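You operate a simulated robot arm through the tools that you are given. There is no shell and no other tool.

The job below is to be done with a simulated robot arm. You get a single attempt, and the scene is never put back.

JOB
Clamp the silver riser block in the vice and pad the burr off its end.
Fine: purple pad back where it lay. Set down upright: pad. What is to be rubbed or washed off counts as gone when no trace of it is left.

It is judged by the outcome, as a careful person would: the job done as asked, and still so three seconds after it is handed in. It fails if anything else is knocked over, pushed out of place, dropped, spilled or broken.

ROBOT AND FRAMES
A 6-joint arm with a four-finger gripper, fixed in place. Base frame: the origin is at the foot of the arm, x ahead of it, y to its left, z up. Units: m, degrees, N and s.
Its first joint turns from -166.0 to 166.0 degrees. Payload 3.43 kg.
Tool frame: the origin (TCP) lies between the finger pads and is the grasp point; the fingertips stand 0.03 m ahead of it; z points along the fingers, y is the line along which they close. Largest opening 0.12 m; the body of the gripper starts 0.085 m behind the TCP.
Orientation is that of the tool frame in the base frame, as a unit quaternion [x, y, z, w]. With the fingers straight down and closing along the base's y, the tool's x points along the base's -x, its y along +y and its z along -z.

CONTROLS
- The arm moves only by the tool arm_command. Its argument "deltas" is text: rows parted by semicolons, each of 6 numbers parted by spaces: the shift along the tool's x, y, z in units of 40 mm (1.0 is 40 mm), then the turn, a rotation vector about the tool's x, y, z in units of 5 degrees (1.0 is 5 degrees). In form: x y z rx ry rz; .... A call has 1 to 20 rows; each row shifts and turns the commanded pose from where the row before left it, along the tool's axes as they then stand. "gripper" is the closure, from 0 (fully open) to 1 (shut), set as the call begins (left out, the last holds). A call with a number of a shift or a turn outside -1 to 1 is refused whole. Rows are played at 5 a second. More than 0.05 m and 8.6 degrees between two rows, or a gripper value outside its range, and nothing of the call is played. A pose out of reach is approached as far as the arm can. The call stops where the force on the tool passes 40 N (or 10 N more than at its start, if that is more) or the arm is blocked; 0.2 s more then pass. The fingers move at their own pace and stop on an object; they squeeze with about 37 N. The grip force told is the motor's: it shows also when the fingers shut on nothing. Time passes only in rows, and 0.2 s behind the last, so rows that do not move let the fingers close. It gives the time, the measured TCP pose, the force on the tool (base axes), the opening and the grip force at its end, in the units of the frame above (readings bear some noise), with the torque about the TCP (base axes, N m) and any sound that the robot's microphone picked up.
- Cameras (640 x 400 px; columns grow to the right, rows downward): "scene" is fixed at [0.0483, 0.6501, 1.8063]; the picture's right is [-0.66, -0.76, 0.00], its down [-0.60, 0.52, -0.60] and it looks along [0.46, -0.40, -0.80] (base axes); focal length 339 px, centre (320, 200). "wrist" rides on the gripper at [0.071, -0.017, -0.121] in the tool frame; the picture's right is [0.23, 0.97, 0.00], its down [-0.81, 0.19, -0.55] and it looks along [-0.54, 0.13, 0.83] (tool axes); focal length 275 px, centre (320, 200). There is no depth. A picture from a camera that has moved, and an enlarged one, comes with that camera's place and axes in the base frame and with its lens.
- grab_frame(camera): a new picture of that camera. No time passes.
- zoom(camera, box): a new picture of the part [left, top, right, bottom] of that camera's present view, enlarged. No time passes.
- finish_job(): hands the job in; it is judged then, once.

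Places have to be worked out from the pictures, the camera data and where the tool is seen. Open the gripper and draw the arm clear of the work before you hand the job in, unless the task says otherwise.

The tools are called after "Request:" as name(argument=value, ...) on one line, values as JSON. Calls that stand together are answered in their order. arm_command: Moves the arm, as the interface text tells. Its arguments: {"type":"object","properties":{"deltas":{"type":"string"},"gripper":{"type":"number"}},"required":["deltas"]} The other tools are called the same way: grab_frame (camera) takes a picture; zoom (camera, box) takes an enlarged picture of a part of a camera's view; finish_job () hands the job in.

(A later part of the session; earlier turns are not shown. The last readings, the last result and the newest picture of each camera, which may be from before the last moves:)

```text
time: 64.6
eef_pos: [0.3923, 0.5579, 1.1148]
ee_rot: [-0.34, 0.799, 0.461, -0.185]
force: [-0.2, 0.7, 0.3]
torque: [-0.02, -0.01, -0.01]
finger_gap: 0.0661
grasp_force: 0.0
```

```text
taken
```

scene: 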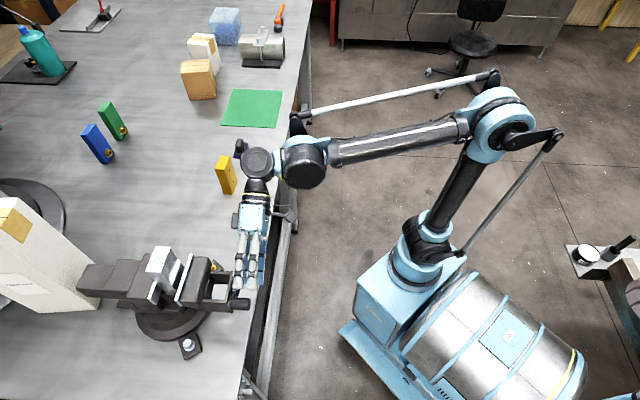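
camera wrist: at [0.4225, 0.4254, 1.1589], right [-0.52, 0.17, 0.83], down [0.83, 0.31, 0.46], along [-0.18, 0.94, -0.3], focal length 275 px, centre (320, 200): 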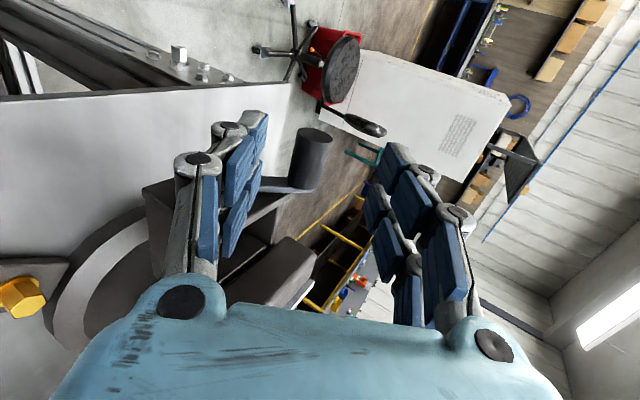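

The handle is released. I look at where the crank stands now.

Request:
zoom(camera="scene", box=[196, 260, 276, 330])

Request:
zoom(camera="wrist", box=[230, 100, 390, 220])

Request:
zoom(camera="scene", box=[120, 235, 216, 295])

```text
5.71 times, centred on (236, 295) of scene
camera zoom: at [0.0483, 0.6501, 1.8063], right [-0.66, -0.76, 0.0], down [-0.6, 0.52, -0.6], along [0.46, -0.4, -0.8], focal length 1939 px, centre (800, -343)
```

zoom: 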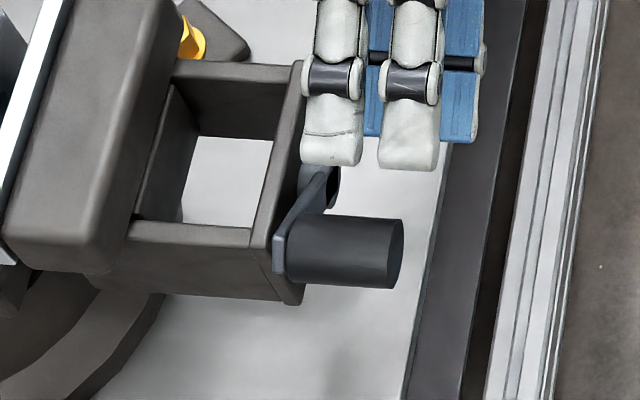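

```text
3.33 times, centred on (310, 160) of wrist
camera zoom: at [0.4225, 0.4254, 1.1589], right [-0.52, 0.17, 0.83], down [0.83, 0.31, 0.46], along [-0.18, 0.94, -0.3], focal length 918 px, centre (353, 333)
```

zoom: 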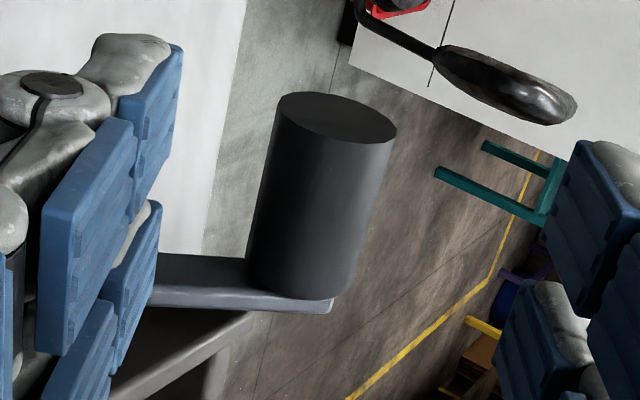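

```text
6.67 times, centred on (168, 265) of scene
camera zoom: at [0.0483, 0.6501, 1.8063], right [-0.66, -0.76, 0.0], down [-0.6, 0.52, -0.6], along [0.46, -0.4, -0.8], focal length 2262 px, centre (1333, -233)
```

zoom: 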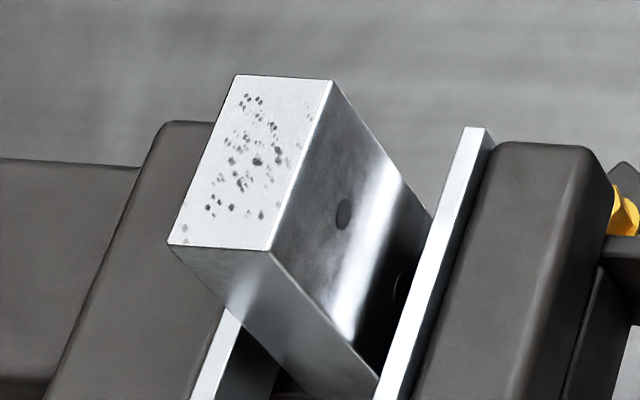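

The crank now stands at about 131° from bottom, and the handle had slid along the pads, so a rigid grip fights the circle. I'll switch to a loose cage: fingers about 5 mm clear on each side, pushing the handle around with no squeeze. First I rise and bring the tool back to a −20° tilt.

Request:
arm_command(deltas="0 0.72 -0.417 0 0 0;0 0.72 -0.417 0 0 0;0 0.72 -0.417 0 0 0;0 0 0 1 0 0;0 0 0 1 0 0;0 0 0 1 0 0;0 0 0 1 0 0;0 0 0 1 0 0;0 0 0 1 0 0;0 0 0 1 0 0;0 0 0 1 0 0;0 0 0 1 0 0;0 0 0 1 0 0;0 0 0 1 0 0;0 0 0 1 0 0;0 0 0 1 0 0;0 0 0 1 0 0;0 0 0 1 0 0;0 0 0 1 0 0")

Request:
grab_frame(camera="wrist")

Request:
zoom(camera="scene", box=[196, 260, 276, 330])

```text
time: 68.6
eef_pos: [0.3912, 0.5544, 1.214]
ee_rot: [-0.379, 0.908, -0.161, 0.078]
force: [-0.3, -0.5, 0.2]
torque: [0.02, 0.01, -0.01]
finger_gap: 0.066
grasp_force: 0.0
```

```text
taken
camera wrist: at [0.3207, 0.5205, 1.3314], right [-0.81, 0.48, -0.35], down [0.3, 0.83, 0.47], along [0.51, 0.27, -0.81], focal length 275 px, centre (320, 200)
```

wrist: 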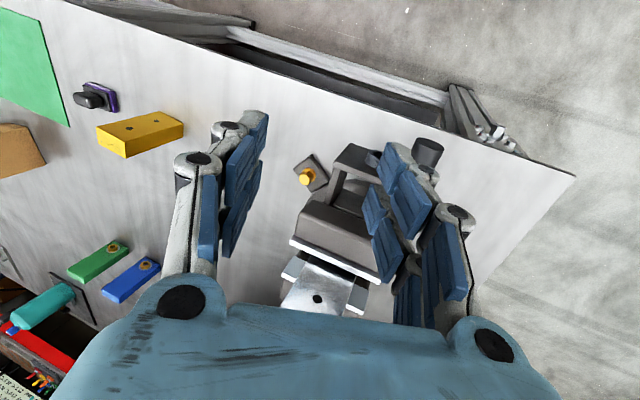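

```text
5.71 times, centred on (236, 295) of scene
camera zoom: at [0.0483, 0.6501, 1.8063], right [-0.66, -0.76, 0.0], down [-0.6, 0.52, -0.6], along [0.46, -0.4, -0.8], focal length 1939 px, centre (800, -343)
```

zoom: 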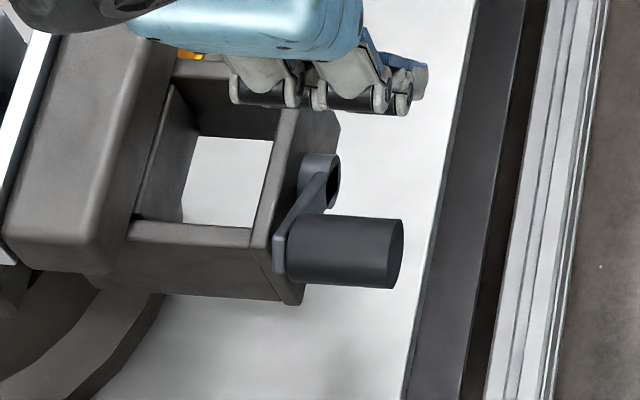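

The crank stays at about 131°. I move to 70 mm short of the handle along the tool direction and check alignment.

Request:
arm_command(deltas="-0.103 0.84 0.333 0 0 0;-0.103 0.84 0.333 0 0 0;-0.103 0.84 0.333 0 0 0;0 0 0 0 0 0;0 0 0 0 0 0")

Request:
zoom(camera="wrist", box=[224, 80, 416, 200])

```text
time: 69.8
eef_pos: [0.3416, 0.6208, 1.1426]
ee_rot: [-0.379, 0.908, -0.16, 0.078]
force: [-0.1, -0.3, 0.2]
torque: [0.0, 0.0, -0.01]
finger_gap: 0.066
grasp_force: 0.0
```

```text
3.33 times, centred on (320, 140) of wrist
camera zoom: at [0.2724, 0.5868, 1.2593], right [-0.81, 0.48, -0.34], down [0.3, 0.83, 0.47], along [0.51, 0.27, -0.81], focal length 918 px, centre (320, 400)
```

zoom: 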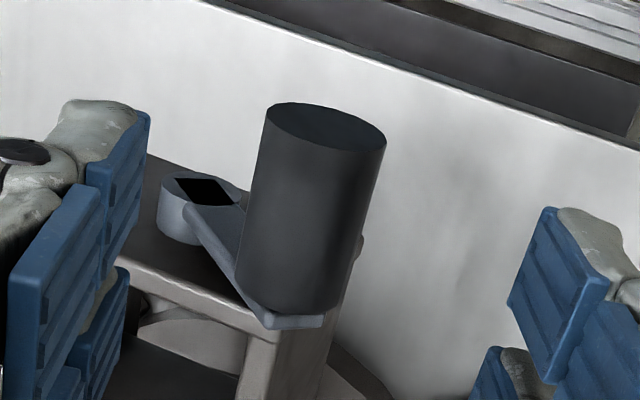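

The handle is lined up within 2 mm. I advance over it and close to a loose cage of 34 mm.

Request:
arm_command(deltas="0 -0.04 0.61 0 0 0;0 0 0.61 0 0 0;0 0 0.61 0 0 0;0 0 0 0 0 0")

Request:
arm_command(deltas="0 0 0 0 0 0;0 0 0 0 0 0;0 0 0 0 0 0", gripper=0.72)

Request:
grab_frame(camera="wrist")

```text
time: 70.8
eef_pos: [0.3644, 0.6033, 1.0744]
ee_rot: [-0.379, 0.908, -0.16, 0.077]
force: [-0.6, 0.7, -0.1]
torque: [0.03, 0.0, 0.01]
finger_gap: 0.066
grasp_force: 0.0
```

```text
time: 71.6
eef_pos: [0.3649, 0.6031, 1.0752]
ee_rot: [-0.379, 0.908, -0.161, 0.078]
force: [-0.6, 0.5, -0.9]
torque: [0.0, 0.03, -0.03]
finger_gap: 0.0336
grasp_force: 0.2
```

```text
taken
camera wrist: at [0.2937, 0.5685, 1.1916], right [-0.81, 0.48, -0.34], down [0.3, 0.83, 0.47], along [0.51, 0.27, -0.81], focal length 275 px, centre (320, 200)
```

wrist: 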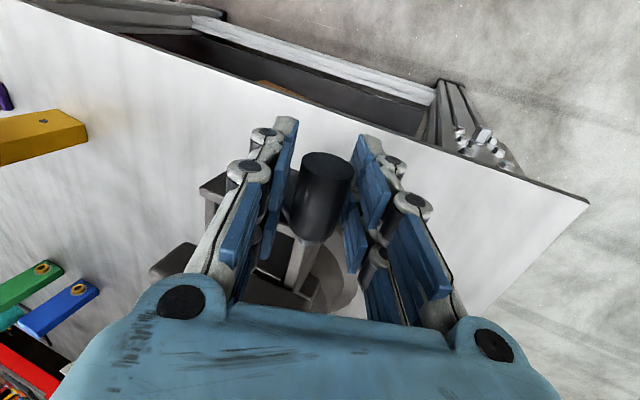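

The cage is closed loosely (33.6 mm) around the handle with no force. I now push it around: 50° of arc with the tool swivelling gently, watching the force.

Request:
arm_command(deltas="-0.014 -0.2223 -0.0898 -1 0 0;-0.014 -0.2293 -0.0701 -1 0 0;-0.014 -0.2345 -0.0498 -1 0 0;-0.014 -0.238 -0.0292 -1 0 0;-0.014 -0.2396 -0.0084 -1 0 0")

Request:
grab_frame(camera="wrist")

Request:
zoom(camera="scene", box=[120, 235, 216, 295])

```text
time: 72.8
eef_pos: [0.3951, 0.5758, 1.091]
ee_rot: [-0.387, 0.921, 0.041, -0.007]
force: [-0.3, 0.7, -0.1]
torque: [-0.04, 0.02, -0.06]
finger_gap: 0.0341
grasp_force: 0.5
```

```text
taken
camera wrist: at [0.3633, 0.5029, 1.2084], right [-0.85, 0.52, 0.07], down [0.46, 0.67, 0.58], along [0.25, 0.53, -0.81], focal length 275 px, centre (320, 200)
```

wrist: 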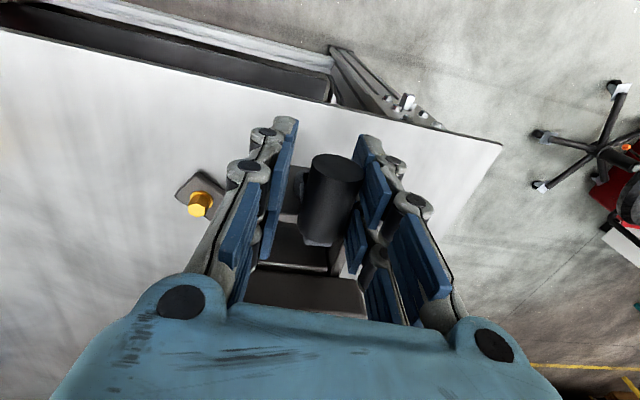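

```text
6.67 times, centred on (168, 265) of scene
camera zoom: at [0.0483, 0.6501, 1.8063], right [-0.66, -0.76, 0.0], down [-0.6, 0.52, -0.6], along [0.46, -0.4, -0.8], focal length 2262 px, centre (1333, -233)
```

zoom: 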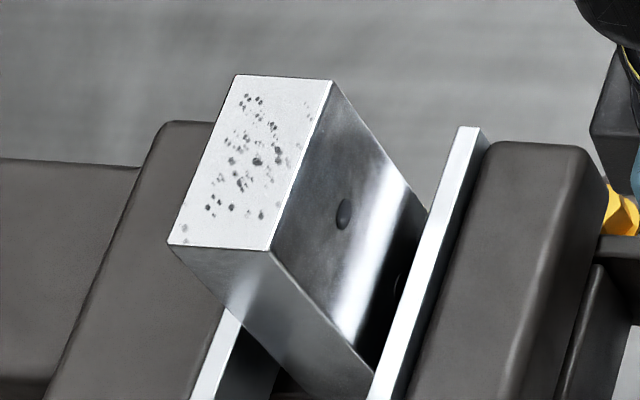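

The crank turned with practically no force and the jaw closed another 2.4 mm. I continue over the top.

Request:
arm_command(deltas="-0.014 -0.2394 0.0125 -1 0 0;-0.014 -0.2374 0.0334 -1 0 0;-0.014 -0.2336 0.0539 -1 0 0;-0.014 -0.228 0.0741 -1 0 0;-0.014 -0.2207 0.0937 -1 0 0")

Request:
grab_frame(camera="wrist")

Request:
zoom(camera="scene", box=[120, 235, 216, 295])

```text
time: 74.0
eef_pos: [0.4241, 0.5502, 1.0716]
ee_rot: [-0.376, 0.89, 0.242, -0.091]
force: [-7.7, 10.6, 25.7]
torque: [1.76, 0.46, -0.22]
finger_gap: 0.0356
grasp_force: 34.9
```

```text
taken
camera wrist: at [0.4276, 0.4441, 1.166], right [-0.77, 0.42, 0.48], down [0.64, 0.49, 0.59], along [0.01, 0.76, -0.65], focal length 275 px, centre (320, 200)
```

wrist: 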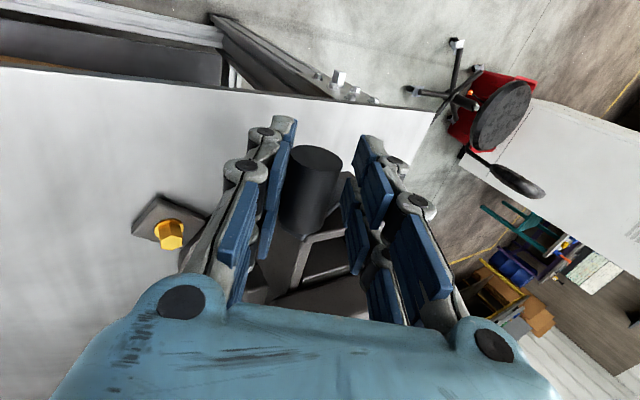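

```text
6.67 times, centred on (168, 265) of scene
camera zoom: at [0.0483, 0.6501, 1.8063], right [-0.66, -0.76, 0.0], down [-0.6, 0.52, -0.6], along [0.46, -0.4, -0.8], focal length 2262 px, centre (1333, -233)
```

zoom: 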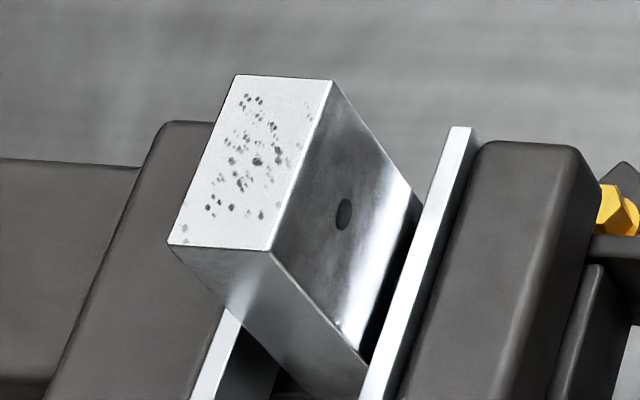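

A 27 N force appeared while going over. I enlarge the view to see what touches before moving on.

Request:
zoom(camera="wrist", box=[224, 110, 416, 310])

Request:
zoom(camera="scene", box=[190, 240, 286, 310])

```text
2.00 times, centred on (320, 210) of wrist
camera zoom: at [0.4276, 0.4441, 1.166], right [-0.77, 0.42, 0.48], down [0.64, 0.49, 0.59], along [0.01, 0.76, -0.65], focal length 551 px, centre (320, 180)
```

zoom: 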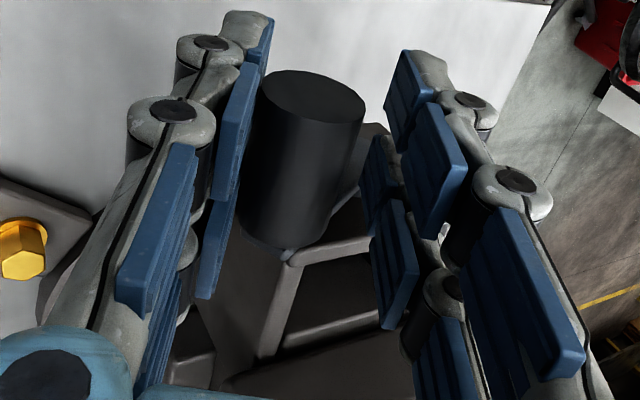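

```text
5.71 times, centred on (238, 275) of scene
camera zoom: at [0.0483, 0.6501, 1.8063], right [-0.66, -0.76, 0.0], down [-0.6, 0.52, -0.6], along [0.46, -0.4, -0.8], focal length 1939 px, centre (789, -229)
```

zoom: 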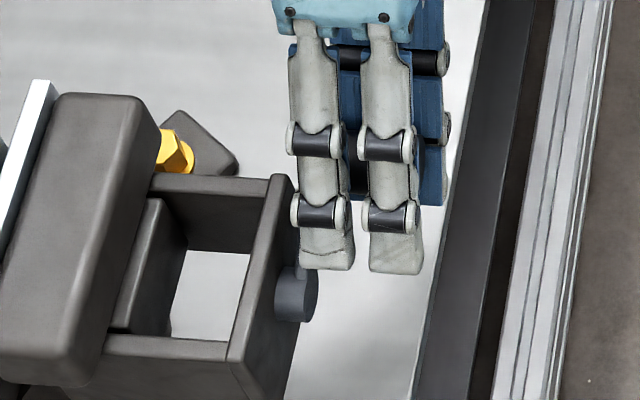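

The handle is leaning on the left pads, and the fingers are wider in x than I allowed for, so their inner edge is likely touching the crank arm. I back the tool 8 mm away from the crank arm and re-read the force.

Request:
arm_command(deltas="0.1 0 0 0 0 0;0.1 0 0 0 0 0;0 0 0 0 0 0")

Request:
zoom(camera="wrist", box=[224, 110, 416, 310])

```text
time: 74.8
eef_pos: [0.4212, 0.5438, 1.0696]
ee_rot: [-0.376, 0.891, 0.239, -0.089]
force: [0.2, -0.4, -1.6]
torque: [-0.02, 0.0, 0.0]
finger_gap: 0.0342
grasp_force: 0.0
```

```text
2.00 times, centred on (320, 210) of wrist
camera zoom: at [0.4233, 0.4379, 1.1647], right [-0.77, 0.42, 0.48], down [0.64, 0.5, 0.59], along [0.01, 0.76, -0.65], focal length 551 px, centre (320, 180)
```

zoom: 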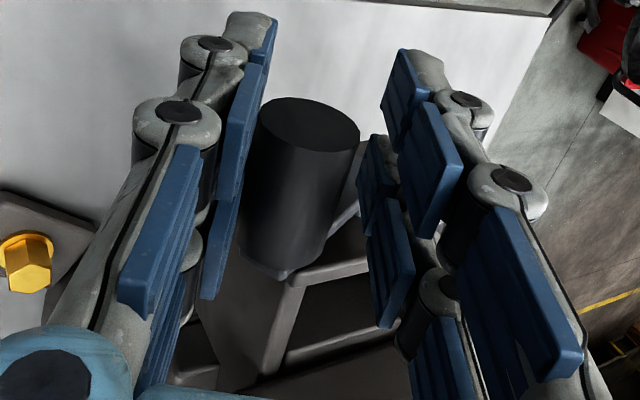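

Contact is gone (under 2 N), confirming it was the crank arm. I continue the circle past the right-hand side and downward, keeping this axial clearance.

Request:
arm_command(deltas="-0.011 -0.235 0.054 -1 0 0;-0.011 -0.2 0.1415 -1 0 0;-0.011 -0.185 0.158 0 0 0;-0.011 -0.156 0.189 0 0 0;-0.011 -0.12 0.212 0 0 0;-0.011 -0.081 0.232 0 0 0")

Request:
zoom(camera="wrist", box=[224, 110, 416, 310])

Request:
zoom(camera="scene", box=[120, 235, 216, 295])

Request:
zoom(camera="scene", box=[190, 240, 286, 310])

```text
time: 76.2
eef_pos: [0.4282, 0.5413, 1.0149]
ee_rot: [-0.367, 0.866, 0.315, -0.123]
force: [-1.0, 0.3, 2.7]
torque: [0.02, -0.02, -0.03]
finger_gap: 0.0352
grasp_force: 1.2
```

```text
2.00 times, centred on (320, 210) of wrist
camera zoom: at [0.4424, 0.4246, 1.0963], right [-0.7, 0.35, 0.61], down [0.71, 0.43, 0.56], along [-0.06, 0.83, -0.55], focal length 551 px, centre (320, 180)
```

zoom: 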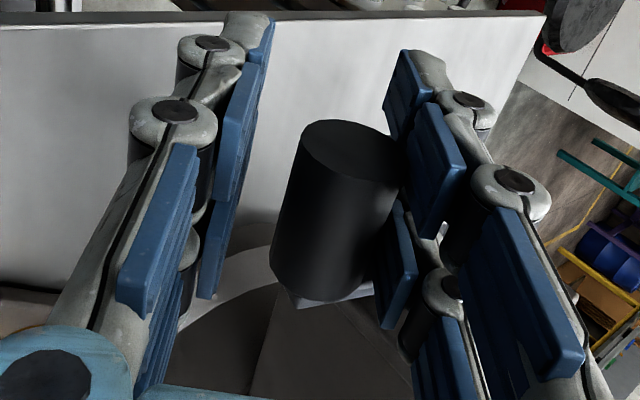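

```text
6.67 times, centred on (168, 265) of scene
camera zoom: at [0.0483, 0.6501, 1.8063], right [-0.66, -0.76, 0.0], down [-0.6, 0.52, -0.6], along [0.46, -0.4, -0.8], focal length 2262 px, centre (1333, -233)
```

zoom: 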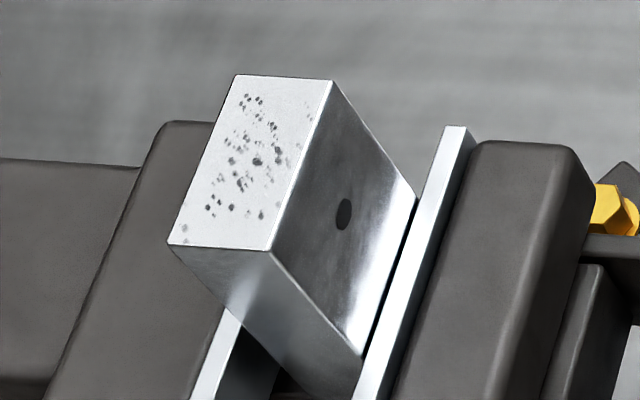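

```text
5.71 times, centred on (238, 275) of scene
camera zoom: at [0.0483, 0.6501, 1.8063], right [-0.66, -0.76, 0.0], down [-0.6, 0.52, -0.6], along [0.46, -0.4, -0.8], focal length 1939 px, centre (789, -229)
```

zoom: 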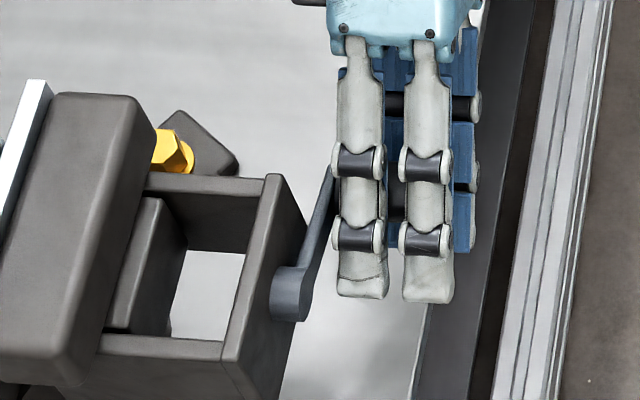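

The right finger is pushing the handle down the far side without strain, and the jaw plate is now only a few millimetres from the block. I centre the cage on the handle and swivel the tool back to −20° around it for the lower half of the turn.

Request:
arm_command(deltas="0 0.14 -0.12 0 0 0;0 0 0 1 0 0;0 0 0 1 0 0;0 0 0 1 0 0;0 0 0 1 0 0;0 0 0 1 0 0;0 0 0 1 0 0;0 0 0 1 0 0;0 0 0 1 0 0;0 0 0 1 0 0;0 0 0 1 0 0;0 0 0 1 0 0;0 0 0 1 0 0")

Request:
zoom(camera="wrist", box=[224, 110, 416, 310])

Request:
zoom(camera="scene", box=[120, 235, 216, 295])

```text
time: 79.0
eef_pos: [0.4277, 0.5422, 1.0226]
ee_rot: [-0.379, 0.908, -0.16, 0.077]
force: [-0.7, 0.8, -0.1]
torque: [0.01, -0.01, 0.02]
finger_gap: 0.0335
grasp_force: 0.0
```

```text
2.00 times, centred on (320, 210) of wrist
camera zoom: at [0.3582, 0.5065, 1.1402], right [-0.81, 0.48, -0.35], down [0.3, 0.83, 0.47], along [0.51, 0.27, -0.81], focal length 551 px, centre (320, 180)
```

zoom: 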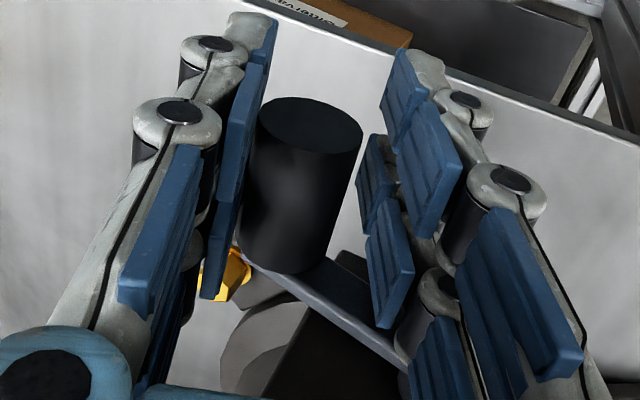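

```text
6.67 times, centred on (168, 265) of scene
camera zoom: at [0.0483, 0.6501, 1.8063], right [-0.66, -0.76, 0.0], down [-0.6, 0.52, -0.6], along [0.46, -0.4, -0.8], focal length 2262 px, centre (1333, -233)
```

zoom: 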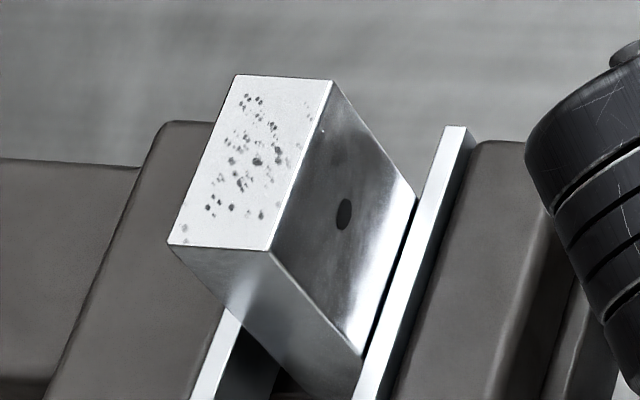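

All is free of force, and the left pads are now behind the handle, ready to push it through the bottom. I drive the circle on through the bottom position.

Request:
arm_command(deltas="-0.0104 0.115 0.257 0 0 0;-0.0104 0.2 0.1425 0 0 0;-0.0104 0.222 0.103 -1 0 0;-0.0104 0.232 0.083 -1 0 0;-0.0104 0.235 0.063 -1 0 0;-0.0104 0.242 0.042 -1 0 0;-0.0104 0.2425 0.0225 -1 0 0")

Request:
zoom(camera="wrist", box=[224, 110, 416, 310])

Request:
zoom(camera="scene", box=[120, 235, 216, 295])

Request:
zoom(camera="scene", box=[190, 250, 286, 320])

```text
time: 80.6
eef_pos: [0.396, 0.5784, 0.9838]
ee_rot: [-0.387, 0.921, 0.041, -0.007]
force: [0.2, -3.2, -0.5]
torque: [-0.05, 0.01, -0.08]
finger_gap: 0.0352
grasp_force: 1.4
```

```text
2.00 times, centred on (320, 210) of wrist
camera zoom: at [0.3634, 0.5062, 1.1009], right [-0.85, 0.52, 0.07], down [0.46, 0.67, 0.58], along [0.25, 0.53, -0.81], focal length 551 px, centre (320, 180)
```

zoom: 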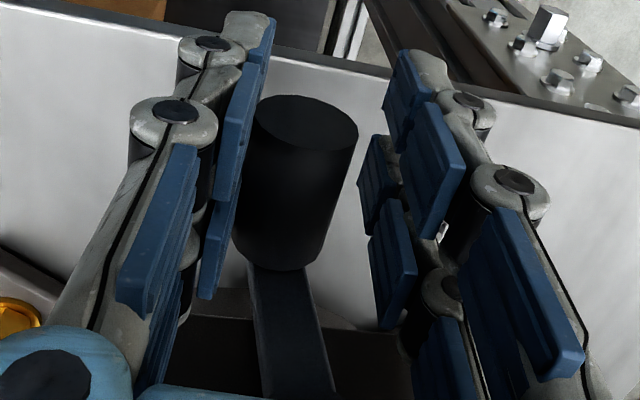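

```text
6.67 times, centred on (168, 265) of scene
camera zoom: at [0.0483, 0.6501, 1.8063], right [-0.66, -0.76, 0.0], down [-0.6, 0.52, -0.6], along [0.46, -0.4, -0.8], focal length 2262 px, centre (1333, -233)
```

zoom: 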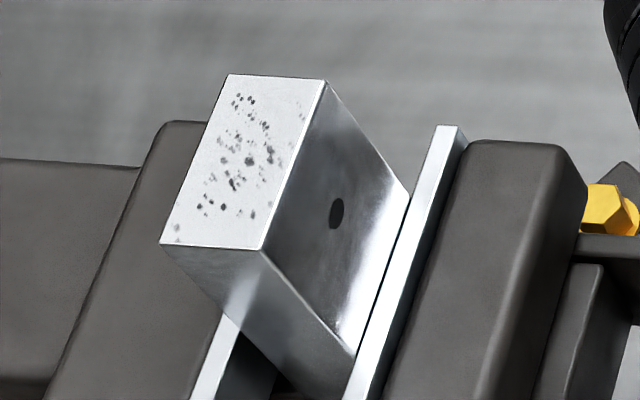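

```text
5.71 times, centred on (238, 285) of scene
camera zoom: at [0.0483, 0.6501, 1.8063], right [-0.66, -0.76, 0.0], down [-0.6, 0.52, -0.6], along [0.46, -0.4, -0.8], focal length 1939 px, centre (789, -286)
```

zoom: 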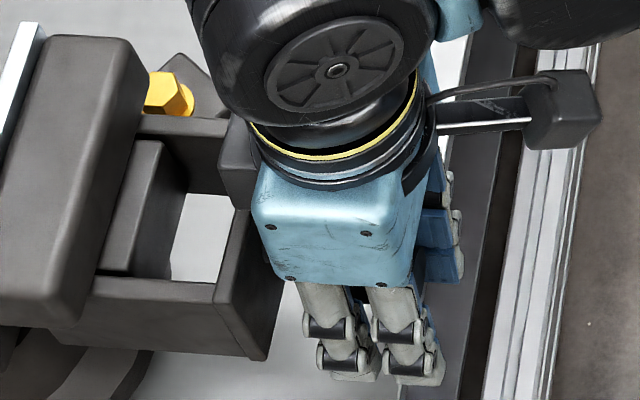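

The jaw plate has reached the block and is sliding it, upright, toward the fixed plate. I continue the turn up the left side.

Request:
arm_command(deltas="-0.0104 0.245 0 -1 0 0;-0.0104 0.245 -0.02 -1 0 0;-0.0104 0.2415 -0.0415 -1 0 0;-0.0104 0.236 -0.063 -1 0 0;-0.0104 0.229 -0.083 -1 0 0;-0.0104 0.2225 -0.105 -1 0 0;-0.0104 0.21 -0.12 -1 0 0")

Request:
zoom(camera="wrist", box=[224, 110, 416, 310])

Request:
zoom(camera="scene", box=[120, 235, 216, 295])

```text
time: 82.2
eef_pos: [0.3598, 0.6169, 1.0197]
ee_rot: [-0.366, 0.866, 0.316, -0.123]
force: [3.0, -0.3, -2.4]
torque: [-0.02, -0.01, -0.05]
finger_gap: 0.0358
grasp_force: 2.0
```

```text
2.00 times, centred on (320, 210) of wrist
camera zoom: at [0.3724, 0.5016, 1.1001], right [-0.7, 0.35, 0.62], down [0.71, 0.43, 0.56], along [-0.06, 0.83, -0.55], focal length 551 px, centre (320, 180)
```

zoom: 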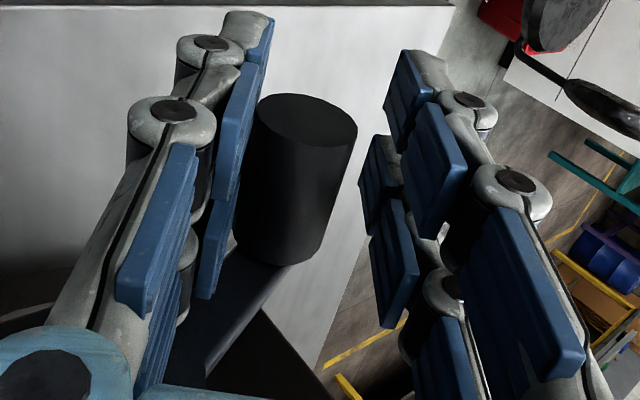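

```text
6.67 times, centred on (168, 265) of scene
camera zoom: at [0.0483, 0.6501, 1.8063], right [-0.66, -0.76, 0.0], down [-0.6, 0.52, -0.6], along [0.46, -0.4, -0.8], focal length 2262 px, centre (1333, -233)
```

zoom: 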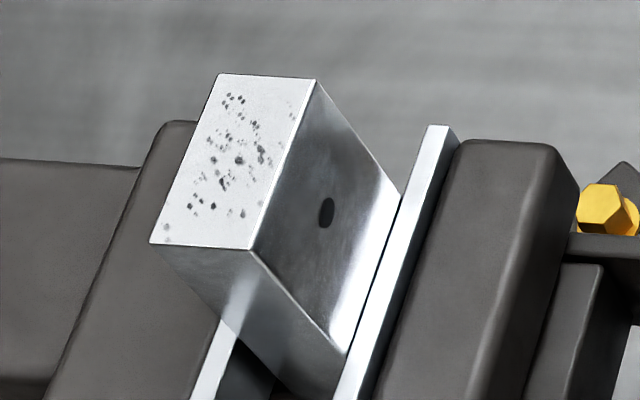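

The block is sliding well and about 3–4 mm remain. I push on up to the 9-o'clock side, then centre the cage and swivel again.

Request:
arm_command(deltas="-0.0104 0.2335 -0.13 0 0 0;-0.0104 0.173 -0.171 0 0 0;-0.0104 0.139 -0.2 0 0 0")

Request:
zoom(camera="wrist", box=[224, 110, 416, 310])

Request:
zoom(camera="scene", box=[120, 235, 216, 295])

```text
time: 83.0
eef_pos: [0.3572, 0.6201, 1.05]
ee_rot: [-0.367, 0.867, 0.315, -0.123]
force: [4.4, -0.8, -3.6]
torque: [-0.06, -0.01, -0.03]
finger_gap: 0.0366
grasp_force: 2.9
```

```text
2.00 times, centred on (320, 210) of wrist
camera zoom: at [0.3703, 0.5046, 1.1299], right [-0.7, 0.35, 0.61], down [0.71, 0.43, 0.56], along [-0.06, 0.83, -0.55], focal length 551 px, centre (320, 180)
```

zoom: 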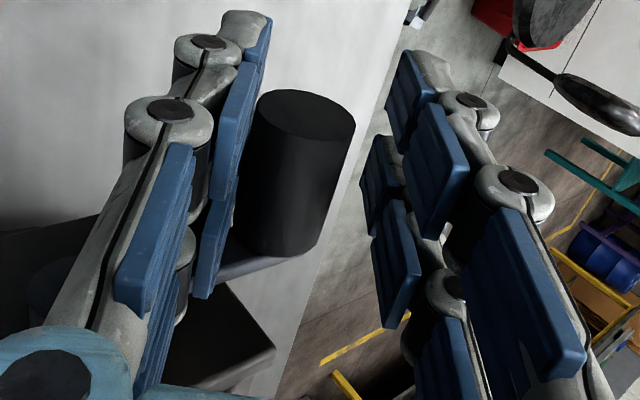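

```text
6.67 times, centred on (168, 265) of scene
camera zoom: at [0.0483, 0.6501, 1.8063], right [-0.66, -0.76, 0.0], down [-0.6, 0.52, -0.6], along [0.46, -0.4, -0.8], focal length 2262 px, centre (1333, -233)
```

zoom: 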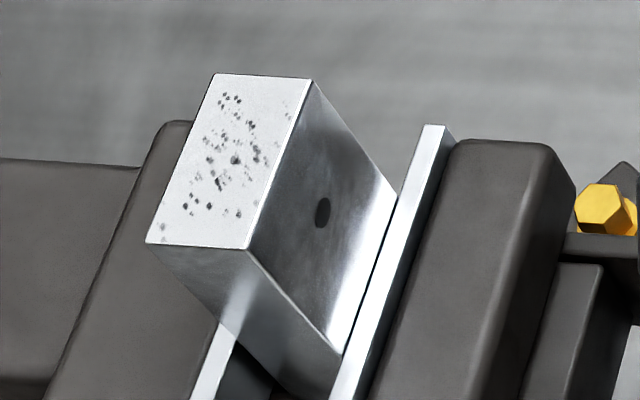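

About 2.5 mm to go. I centre the cage on the handle and swivel the tool to −20° for the final push over the top.

Request:
arm_command(deltas="0 -0.14 -0.07 0 0 0;0 0 0 1 0 0;0 0 0 1 0 0;0 0 0 1 0 0;0 0 0 1 0 0;0 0 0 1 0 0;0 0 0 1 0 0;0 0 0 1 0 0;0 0 0 1 0 0;0 0 0 1 0 0;0 0 0 1 0 0;0 0 0 1 0 0;0 0 0 1 0 0")

Request:
zoom(camera="wrist", box=[224, 110, 416, 310])

Request:
zoom(camera="scene", box=[120, 235, 216, 295])

```text
time: 85.8
eef_pos: [0.3603, 0.6169, 1.0476]
ee_rot: [-0.379, 0.908, -0.161, 0.077]
force: [-2.0, 3.5, -1.1]
torque: [0.05, -0.01, -0.06]
finger_gap: 0.0363
grasp_force: 2.5
```

```text
2.00 times, centred on (320, 210) of wrist
camera zoom: at [0.2906, 0.5817, 1.1645], right [-0.81, 0.48, -0.35], down [0.3, 0.83, 0.47], along [0.51, 0.27, -0.81], focal length 551 px, centre (320, 180)
```

zoom: 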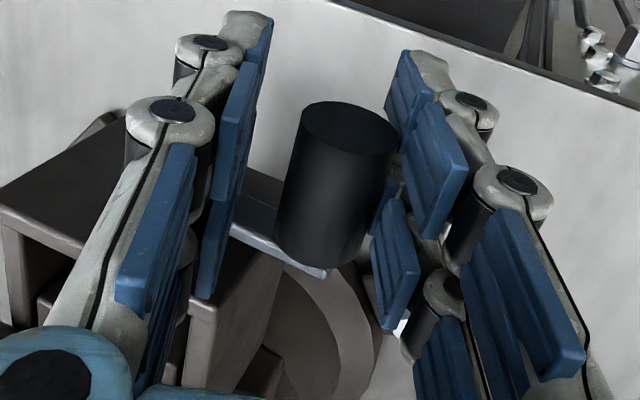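

```text
6.67 times, centred on (168, 265) of scene
camera zoom: at [0.0483, 0.6501, 1.8063], right [-0.66, -0.76, 0.0], down [-0.6, 0.52, -0.6], along [0.46, -0.4, -0.8], focal length 2262 px, centre (1333, -233)
```

zoom: 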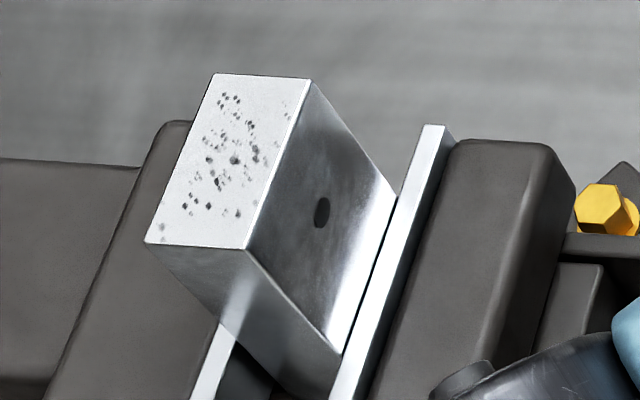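

The right pads are now behind the handle. I push on in small arcs until the force shows that the block is clamped.

Request:
arm_command(deltas="-0.0104 -0.129 -0.1915 0 0 0;-0.0104 -0.1605 -0.166 0 0 0;-0.0104 -0.187 -0.136 0 0 0;-0.0104 -0.2077 -0.101 -1 0 0")

Request:
zoom(camera="wrist", box=[224, 110, 416, 310])

Request:
zoom(camera="scene", box=[120, 235, 216, 295])

```text
time: 86.8
eef_pos: [0.3736, 0.6052, 1.0792]
ee_rot: [-0.381, 0.915, -0.121, 0.061]
force: [-0.4, 1.8, -0.6]
torque: [-0.02, -0.05, -0.03]
finger_gap: 0.034
grasp_force: 0.6
```

```text
2.00 times, centred on (320, 210) of wrist
camera zoom: at [0.3115, 0.5629, 1.1985], right [-0.83, 0.5, -0.26], down [0.33, 0.8, 0.5], along [0.46, 0.32, -0.83], focal length 551 px, centre (320, 180)
```

zoom: 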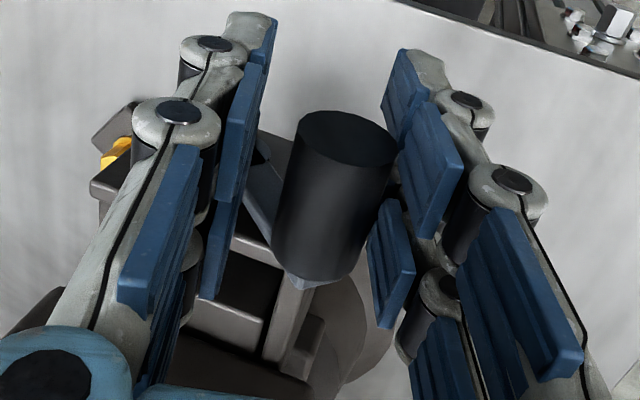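

```text
6.67 times, centred on (168, 265) of scene
camera zoom: at [0.0483, 0.6501, 1.8063], right [-0.66, -0.76, 0.0], down [-0.6, 0.52, -0.6], along [0.46, -0.4, -0.8], focal length 2262 px, centre (1333, -233)
```

zoom: 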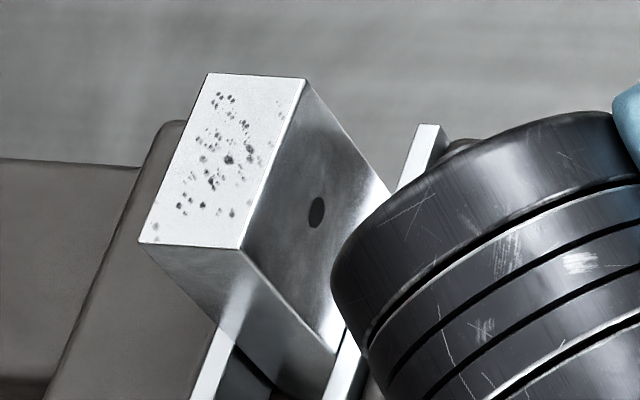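

Still free, and the block keeps moving with the jaw. I continue toward the top.

Request:
arm_command(deltas="-0.0104 -0.2157 -0.0828 -1 0 0;-0.0104 -0.222 -0.0637 -1 0 0")

Request:
zoom(camera="scene", box=[120, 235, 216, 295])

```text
time: 87.4
eef_pos: [0.3854, 0.5937, 1.0897]
ee_rot: [-0.386, 0.921, -0.039, 0.027]
force: [-1.0, 1.4, -0.4]
torque: [0.01, 0.02, -0.04]
finger_gap: 0.0343
grasp_force: 0.6
```

```text
6.67 times, centred on (168, 265) of scene
camera zoom: at [0.0483, 0.6501, 1.8063], right [-0.66, -0.76, 0.0], down [-0.6, 0.52, -0.6], along [0.46, -0.4, -0.8], focal length 2262 px, centre (1333, -233)
```

zoom: 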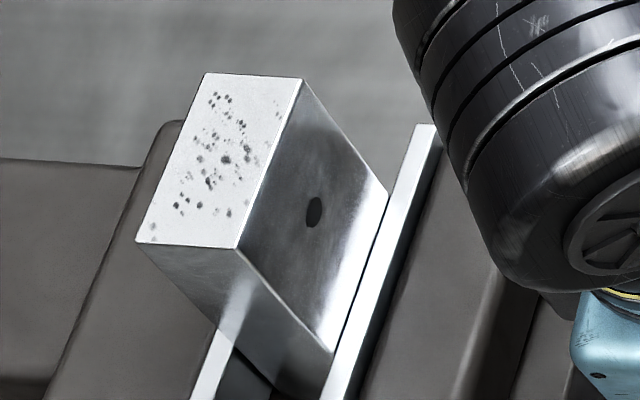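

The jaw has travelled about 22 mm, so it should be within a couple of millimetres of clamping. I continue in single steps, watching the force.

Request:
arm_command(deltas="-0.0104 -0.2268 -0.0441 -1 0 0;-0.0104 -0.2297 -0.0241 -1 0 0")

Request:
zoom(camera="scene", box=[120, 235, 216, 295])

Request:
zoom(camera="wrist", box=[224, 110, 416, 310])

```text
time: 88.0
eef_pos: [0.3987, 0.5832, 1.0931]
ee_rot: [-0.387, 0.921, 0.041, -0.006]
force: [0.4, 1.3, 0.0]
torque: [-0.03, -0.02, 0.01]
finger_gap: 0.0341
grasp_force: 0.4
```

```text
6.67 times, centred on (168, 265) of scene
camera zoom: at [0.0483, 0.6501, 1.8063], right [-0.66, -0.76, 0.0], down [-0.6, 0.52, -0.6], along [0.46, -0.4, -0.8], focal length 2262 px, centre (1333, -233)
```

zoom: 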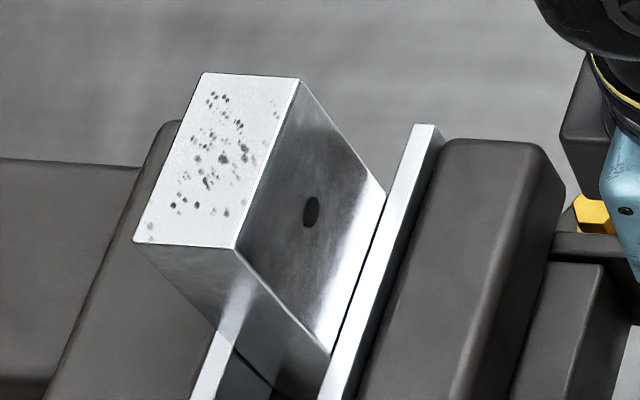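

```text
2.00 times, centred on (320, 210) of wrist
camera zoom: at [0.3665, 0.5105, 1.2099], right [-0.85, 0.52, 0.07], down [0.46, 0.67, 0.58], along [0.25, 0.53, -0.81], focal length 551 px, centre (320, 180)
```

zoom: 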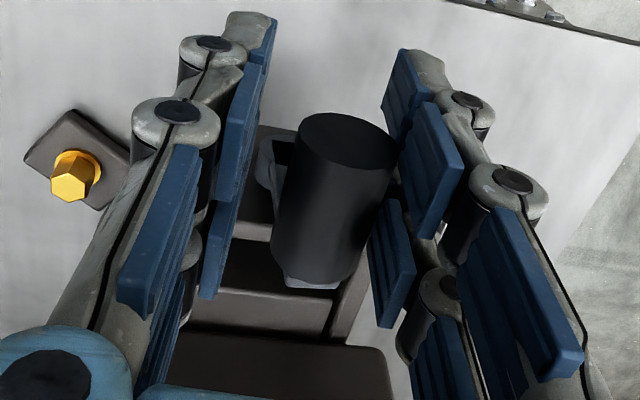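

Still no clamping load. I go on over the top.

Request:
arm_command(deltas="-0.0104 -0.231 -0.004 -1 0 0;-0.0104 -0.2304 0.0161 -1 0 0")

Request:
zoom(camera="scene", box=[120, 235, 216, 295])

```text
time: 88.6
eef_pos: [0.4117, 0.5707, 1.0901]
ee_rot: [-0.384, 0.914, 0.121, -0.04]
force: [-2.0, 1.4, 1.4]
torque: [-0.04, 0.02, 0.02]
finger_gap: 0.0351
grasp_force: 1.0
```

```text
6.67 times, centred on (168, 265) of scene
camera zoom: at [0.0483, 0.6501, 1.8063], right [-0.66, -0.76, 0.0], down [-0.6, 0.52, -0.6], along [0.46, -0.4, -0.8], focal length 2262 px, centre (1333, -233)
```

zoom: 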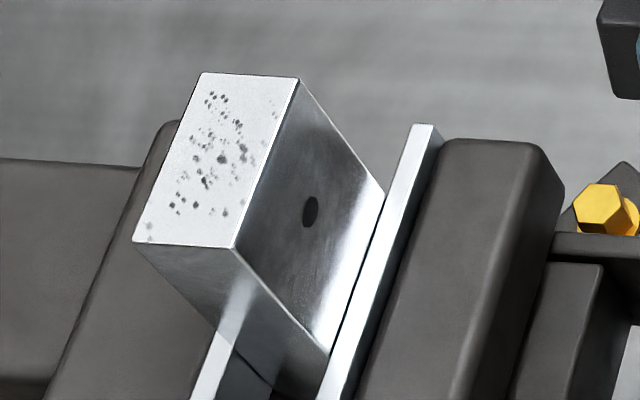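

The plate has hardly moved in this step, so contact may be starting. I take two more steps.

Request:
arm_command(deltas="-0.0104 -0.2282 0.0361 -1 0 0")

Request:
zoom(camera="wrist", box=[224, 110, 416, 310])

```text
time: 89.0
eef_pos: [0.4178, 0.5652, 1.0863]
ee_rot: [-0.383, 0.908, 0.161, -0.057]
force: [-4.1, 5.1, 3.6]
torque: [-0.03, 0.0, -0.13]
finger_gap: 0.0367
grasp_force: 2.7
```

```text
2.00 times, centred on (320, 210) of wrist
camera zoom: at [0.4074, 0.4719, 1.1925], right [-0.82, 0.47, 0.32], down [0.56, 0.57, 0.6], along [0.1, 0.67, -0.73], focal length 551 px, centre (320, 180)
```

zoom: 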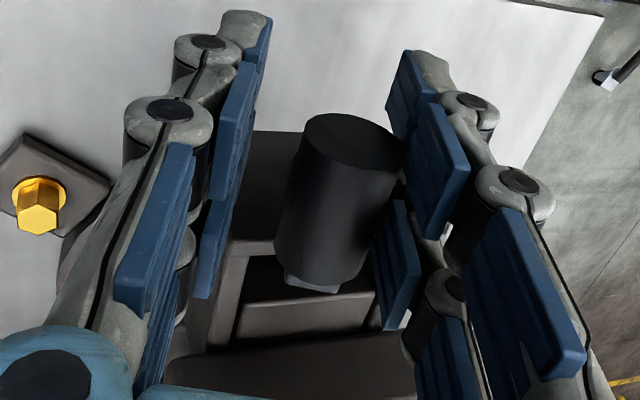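

The load is starting to build (7–8 N). I push further in half steps to tighten.

Request:
arm_command(deltas="-0.005 -0.112 0.028 0 0 0;0 0 0 0 0 0")

Request:
arm_command(deltas="-0.005 -0.112 0.035 0 0 0;0 0 0 0 0 0")

Request:
zoom(camera="scene", box=[120, 235, 216, 295])

Request:
zoom(camera="wrist", box=[224, 110, 416, 310])

```text
time: 89.6
eef_pos: [0.4216, 0.5608, 1.0839]
ee_rot: [-0.382, 0.908, 0.16, -0.057]
force: [-7.3, 4.5, 4.5]
torque: [-0.02, 0.01, -0.01]
finger_gap: 0.0393
grasp_force: 5.0
```

```text
time: 90.2
eef_pos: [0.4242, 0.5591, 1.08]
ee_rot: [-0.382, 0.908, 0.16, -0.057]
force: [-10.8, 4.0, 4.3]
torque: [0.01, -0.03, 0.06]
finger_gap: 0.0406
grasp_force: 6.0
```

```text
6.67 times, centred on (168, 265) of scene
camera zoom: at [0.0483, 0.6501, 1.8063], right [-0.66, -0.76, 0.0], down [-0.6, 0.52, -0.6], along [0.46, -0.4, -0.8], focal length 2262 px, centre (1333, -233)
```

zoom: 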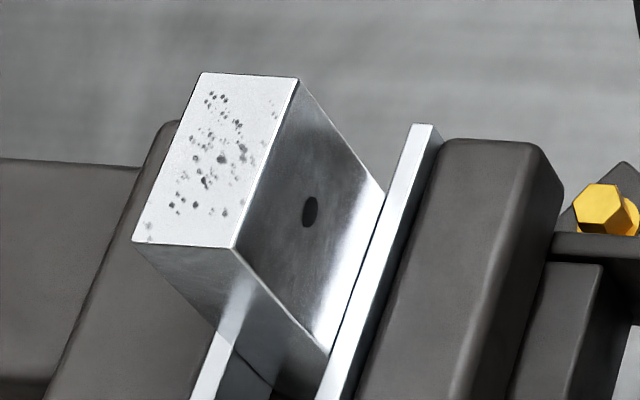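

```text
2.00 times, centred on (320, 210) of wrist
camera zoom: at [0.4133, 0.4665, 1.1874], right [-0.82, 0.47, 0.32], down [0.56, 0.57, 0.6], along [0.1, 0.67, -0.73], focal length 551 px, centre (320, 180)
```

zoom: 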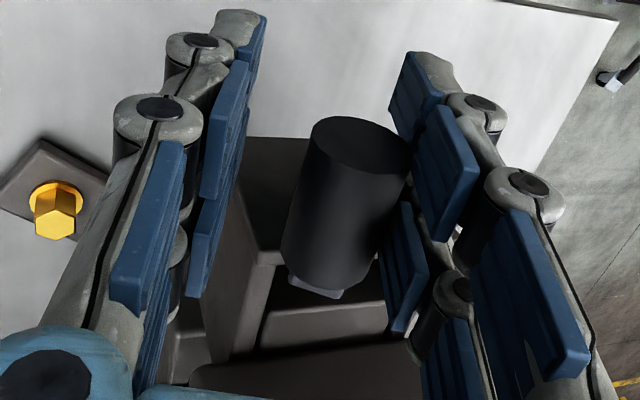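

The jaw plate has stopped against the block. To tighten firmly, I close the fingers fully on the handle, so the gripper's own 37 N adds to the push, and read the forces.

Request:
arm_command(deltas="0 0 0 0 0 0;0 0 0 0 0 0", gripper=1)

Request:
zoom(camera="wrist", box=[224, 110, 416, 310])

Request:
zoom(camera="scene", box=[120, 235, 216, 295])

```text
time: 90.8
eef_pos: [0.4242, 0.5594, 1.0813]
ee_rot: [-0.383, 0.908, 0.16, -0.057]
force: [-16.1, 4.8, -1.8]
torque: [-0.11, 0.09, -0.84]
finger_gap: 0.0231
grasp_force: 45.2
```

```text
2.00 times, centred on (320, 210) of wrist
camera zoom: at [0.4131, 0.4667, 1.1872], right [-0.82, 0.47, 0.32], down [0.56, 0.57, 0.6], along [0.1, 0.67, -0.73], focal length 551 px, centre (320, 180)
```

zoom: 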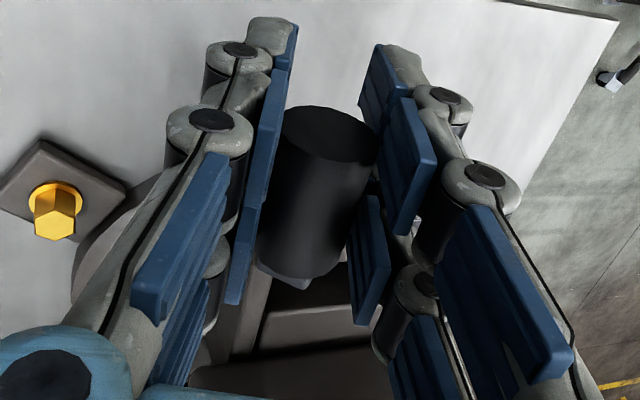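

```text
6.67 times, centred on (168, 265) of scene
camera zoom: at [0.0483, 0.6501, 1.8063], right [-0.66, -0.76, 0.0], down [-0.6, 0.52, -0.6], along [0.46, -0.4, -0.8], focal length 2262 px, centre (1333, -233)
```

zoom: 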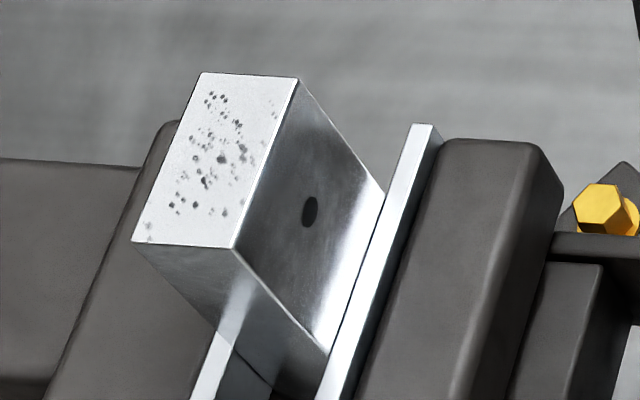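

The handle is gripped and moved a little further. I push it along the circle 4 mm at a time and watch the load rise.

Request:
arm_command(deltas="-0.003 -0.093 0.037 -0.5 0 0;0 0 0 0 0 0")

Request:
arm_command(deltas="-0.003 -0.093 0.037 -0.5 0 0;0 0 0 0 0 0")

Request:
zoom(camera="scene", box=[120, 235, 216, 295])

```text
time: 91.4
eef_pos: [0.4259, 0.5579, 1.0779]
ee_rot: [-0.381, 0.905, 0.18, -0.065]
force: [-19.1, 5.1, 0.5]
torque: [-0.21, 0.2, -0.69]
finger_gap: 0.0233
grasp_force: 44.7
```

```text
time: 92.0
eef_pos: [0.4281, 0.5559, 1.0768]
ee_rot: [-0.38, 0.9, 0.199, -0.073]
force: [-28.3, 8.6, -2.6]
torque: [-0.23, 0.16, -0.74]
finger_gap: 0.0235
grasp_force: 45.7
```

```text
6.67 times, centred on (168, 265) of scene
camera zoom: at [0.0483, 0.6501, 1.8063], right [-0.66, -0.76, 0.0], down [-0.6, 0.52, -0.6], along [0.46, -0.4, -0.8], focal length 2262 px, centre (1333, -233)
```

zoom: 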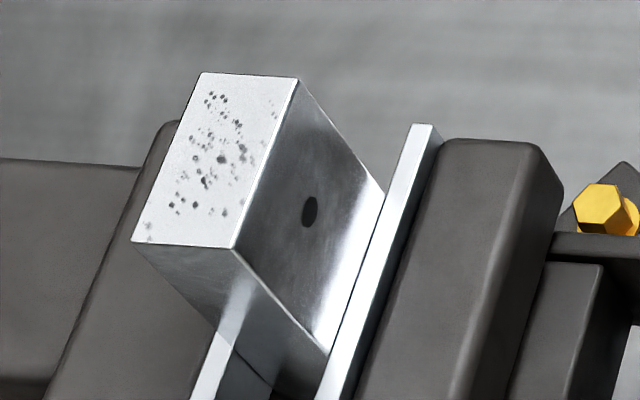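

The load climbs steadily (about 28 N at the handle) with the jaw motionless, so the block is being clamped. I take one more small step, then relax.

Request:
arm_command(deltas="0.005 -0.06 0.03 -0.3 0 0;0 0 0 0 0 0")

```text
time: 92.6
eef_pos: [0.4294, 0.5555, 1.0736]
ee_rot: [-0.379, 0.897, 0.211, -0.078]
force: [-27.7, 7.7, 0.5]
torque: [-0.39, 0.36, -0.48]
finger_gap: 0.0232
grasp_force: 45.1
```

Holding near 29 N. I give one more small increment for a firm clamp.

Request:
arm_command(deltas="0.005 -0.08 0.04 -0.3 0 0;0 0 0 0 0 0")

Request:
zoom(camera="wrist", box=[224, 110, 416, 310])

```text
time: 93.2
eef_pos: [0.4301, 0.5529, 1.0711]
ee_rot: [-0.377, 0.895, 0.222, -0.083]
force: [-26.2, 12.4, 1.4]
torque: [-0.29, 0.21, -0.74]
finger_gap: 0.0233
grasp_force: 44.9
```

```text
2.00 times, centred on (320, 210) of wrist
camera zoom: at [0.43, 0.4504, 1.1684], right [-0.78, 0.43, 0.45], down [0.62, 0.51, 0.59], along [0.03, 0.74, -0.67], focal length 551 px, centre (320, 180)
```

zoom: 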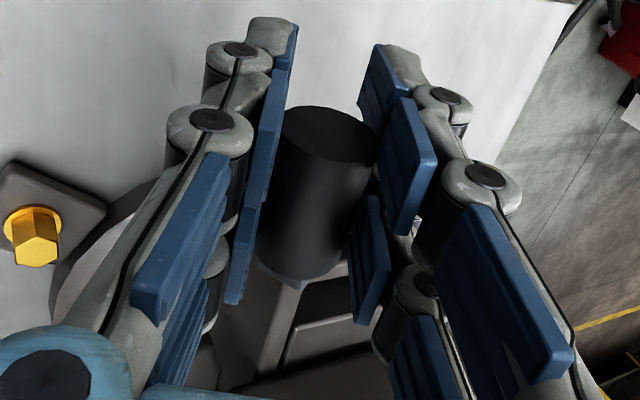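

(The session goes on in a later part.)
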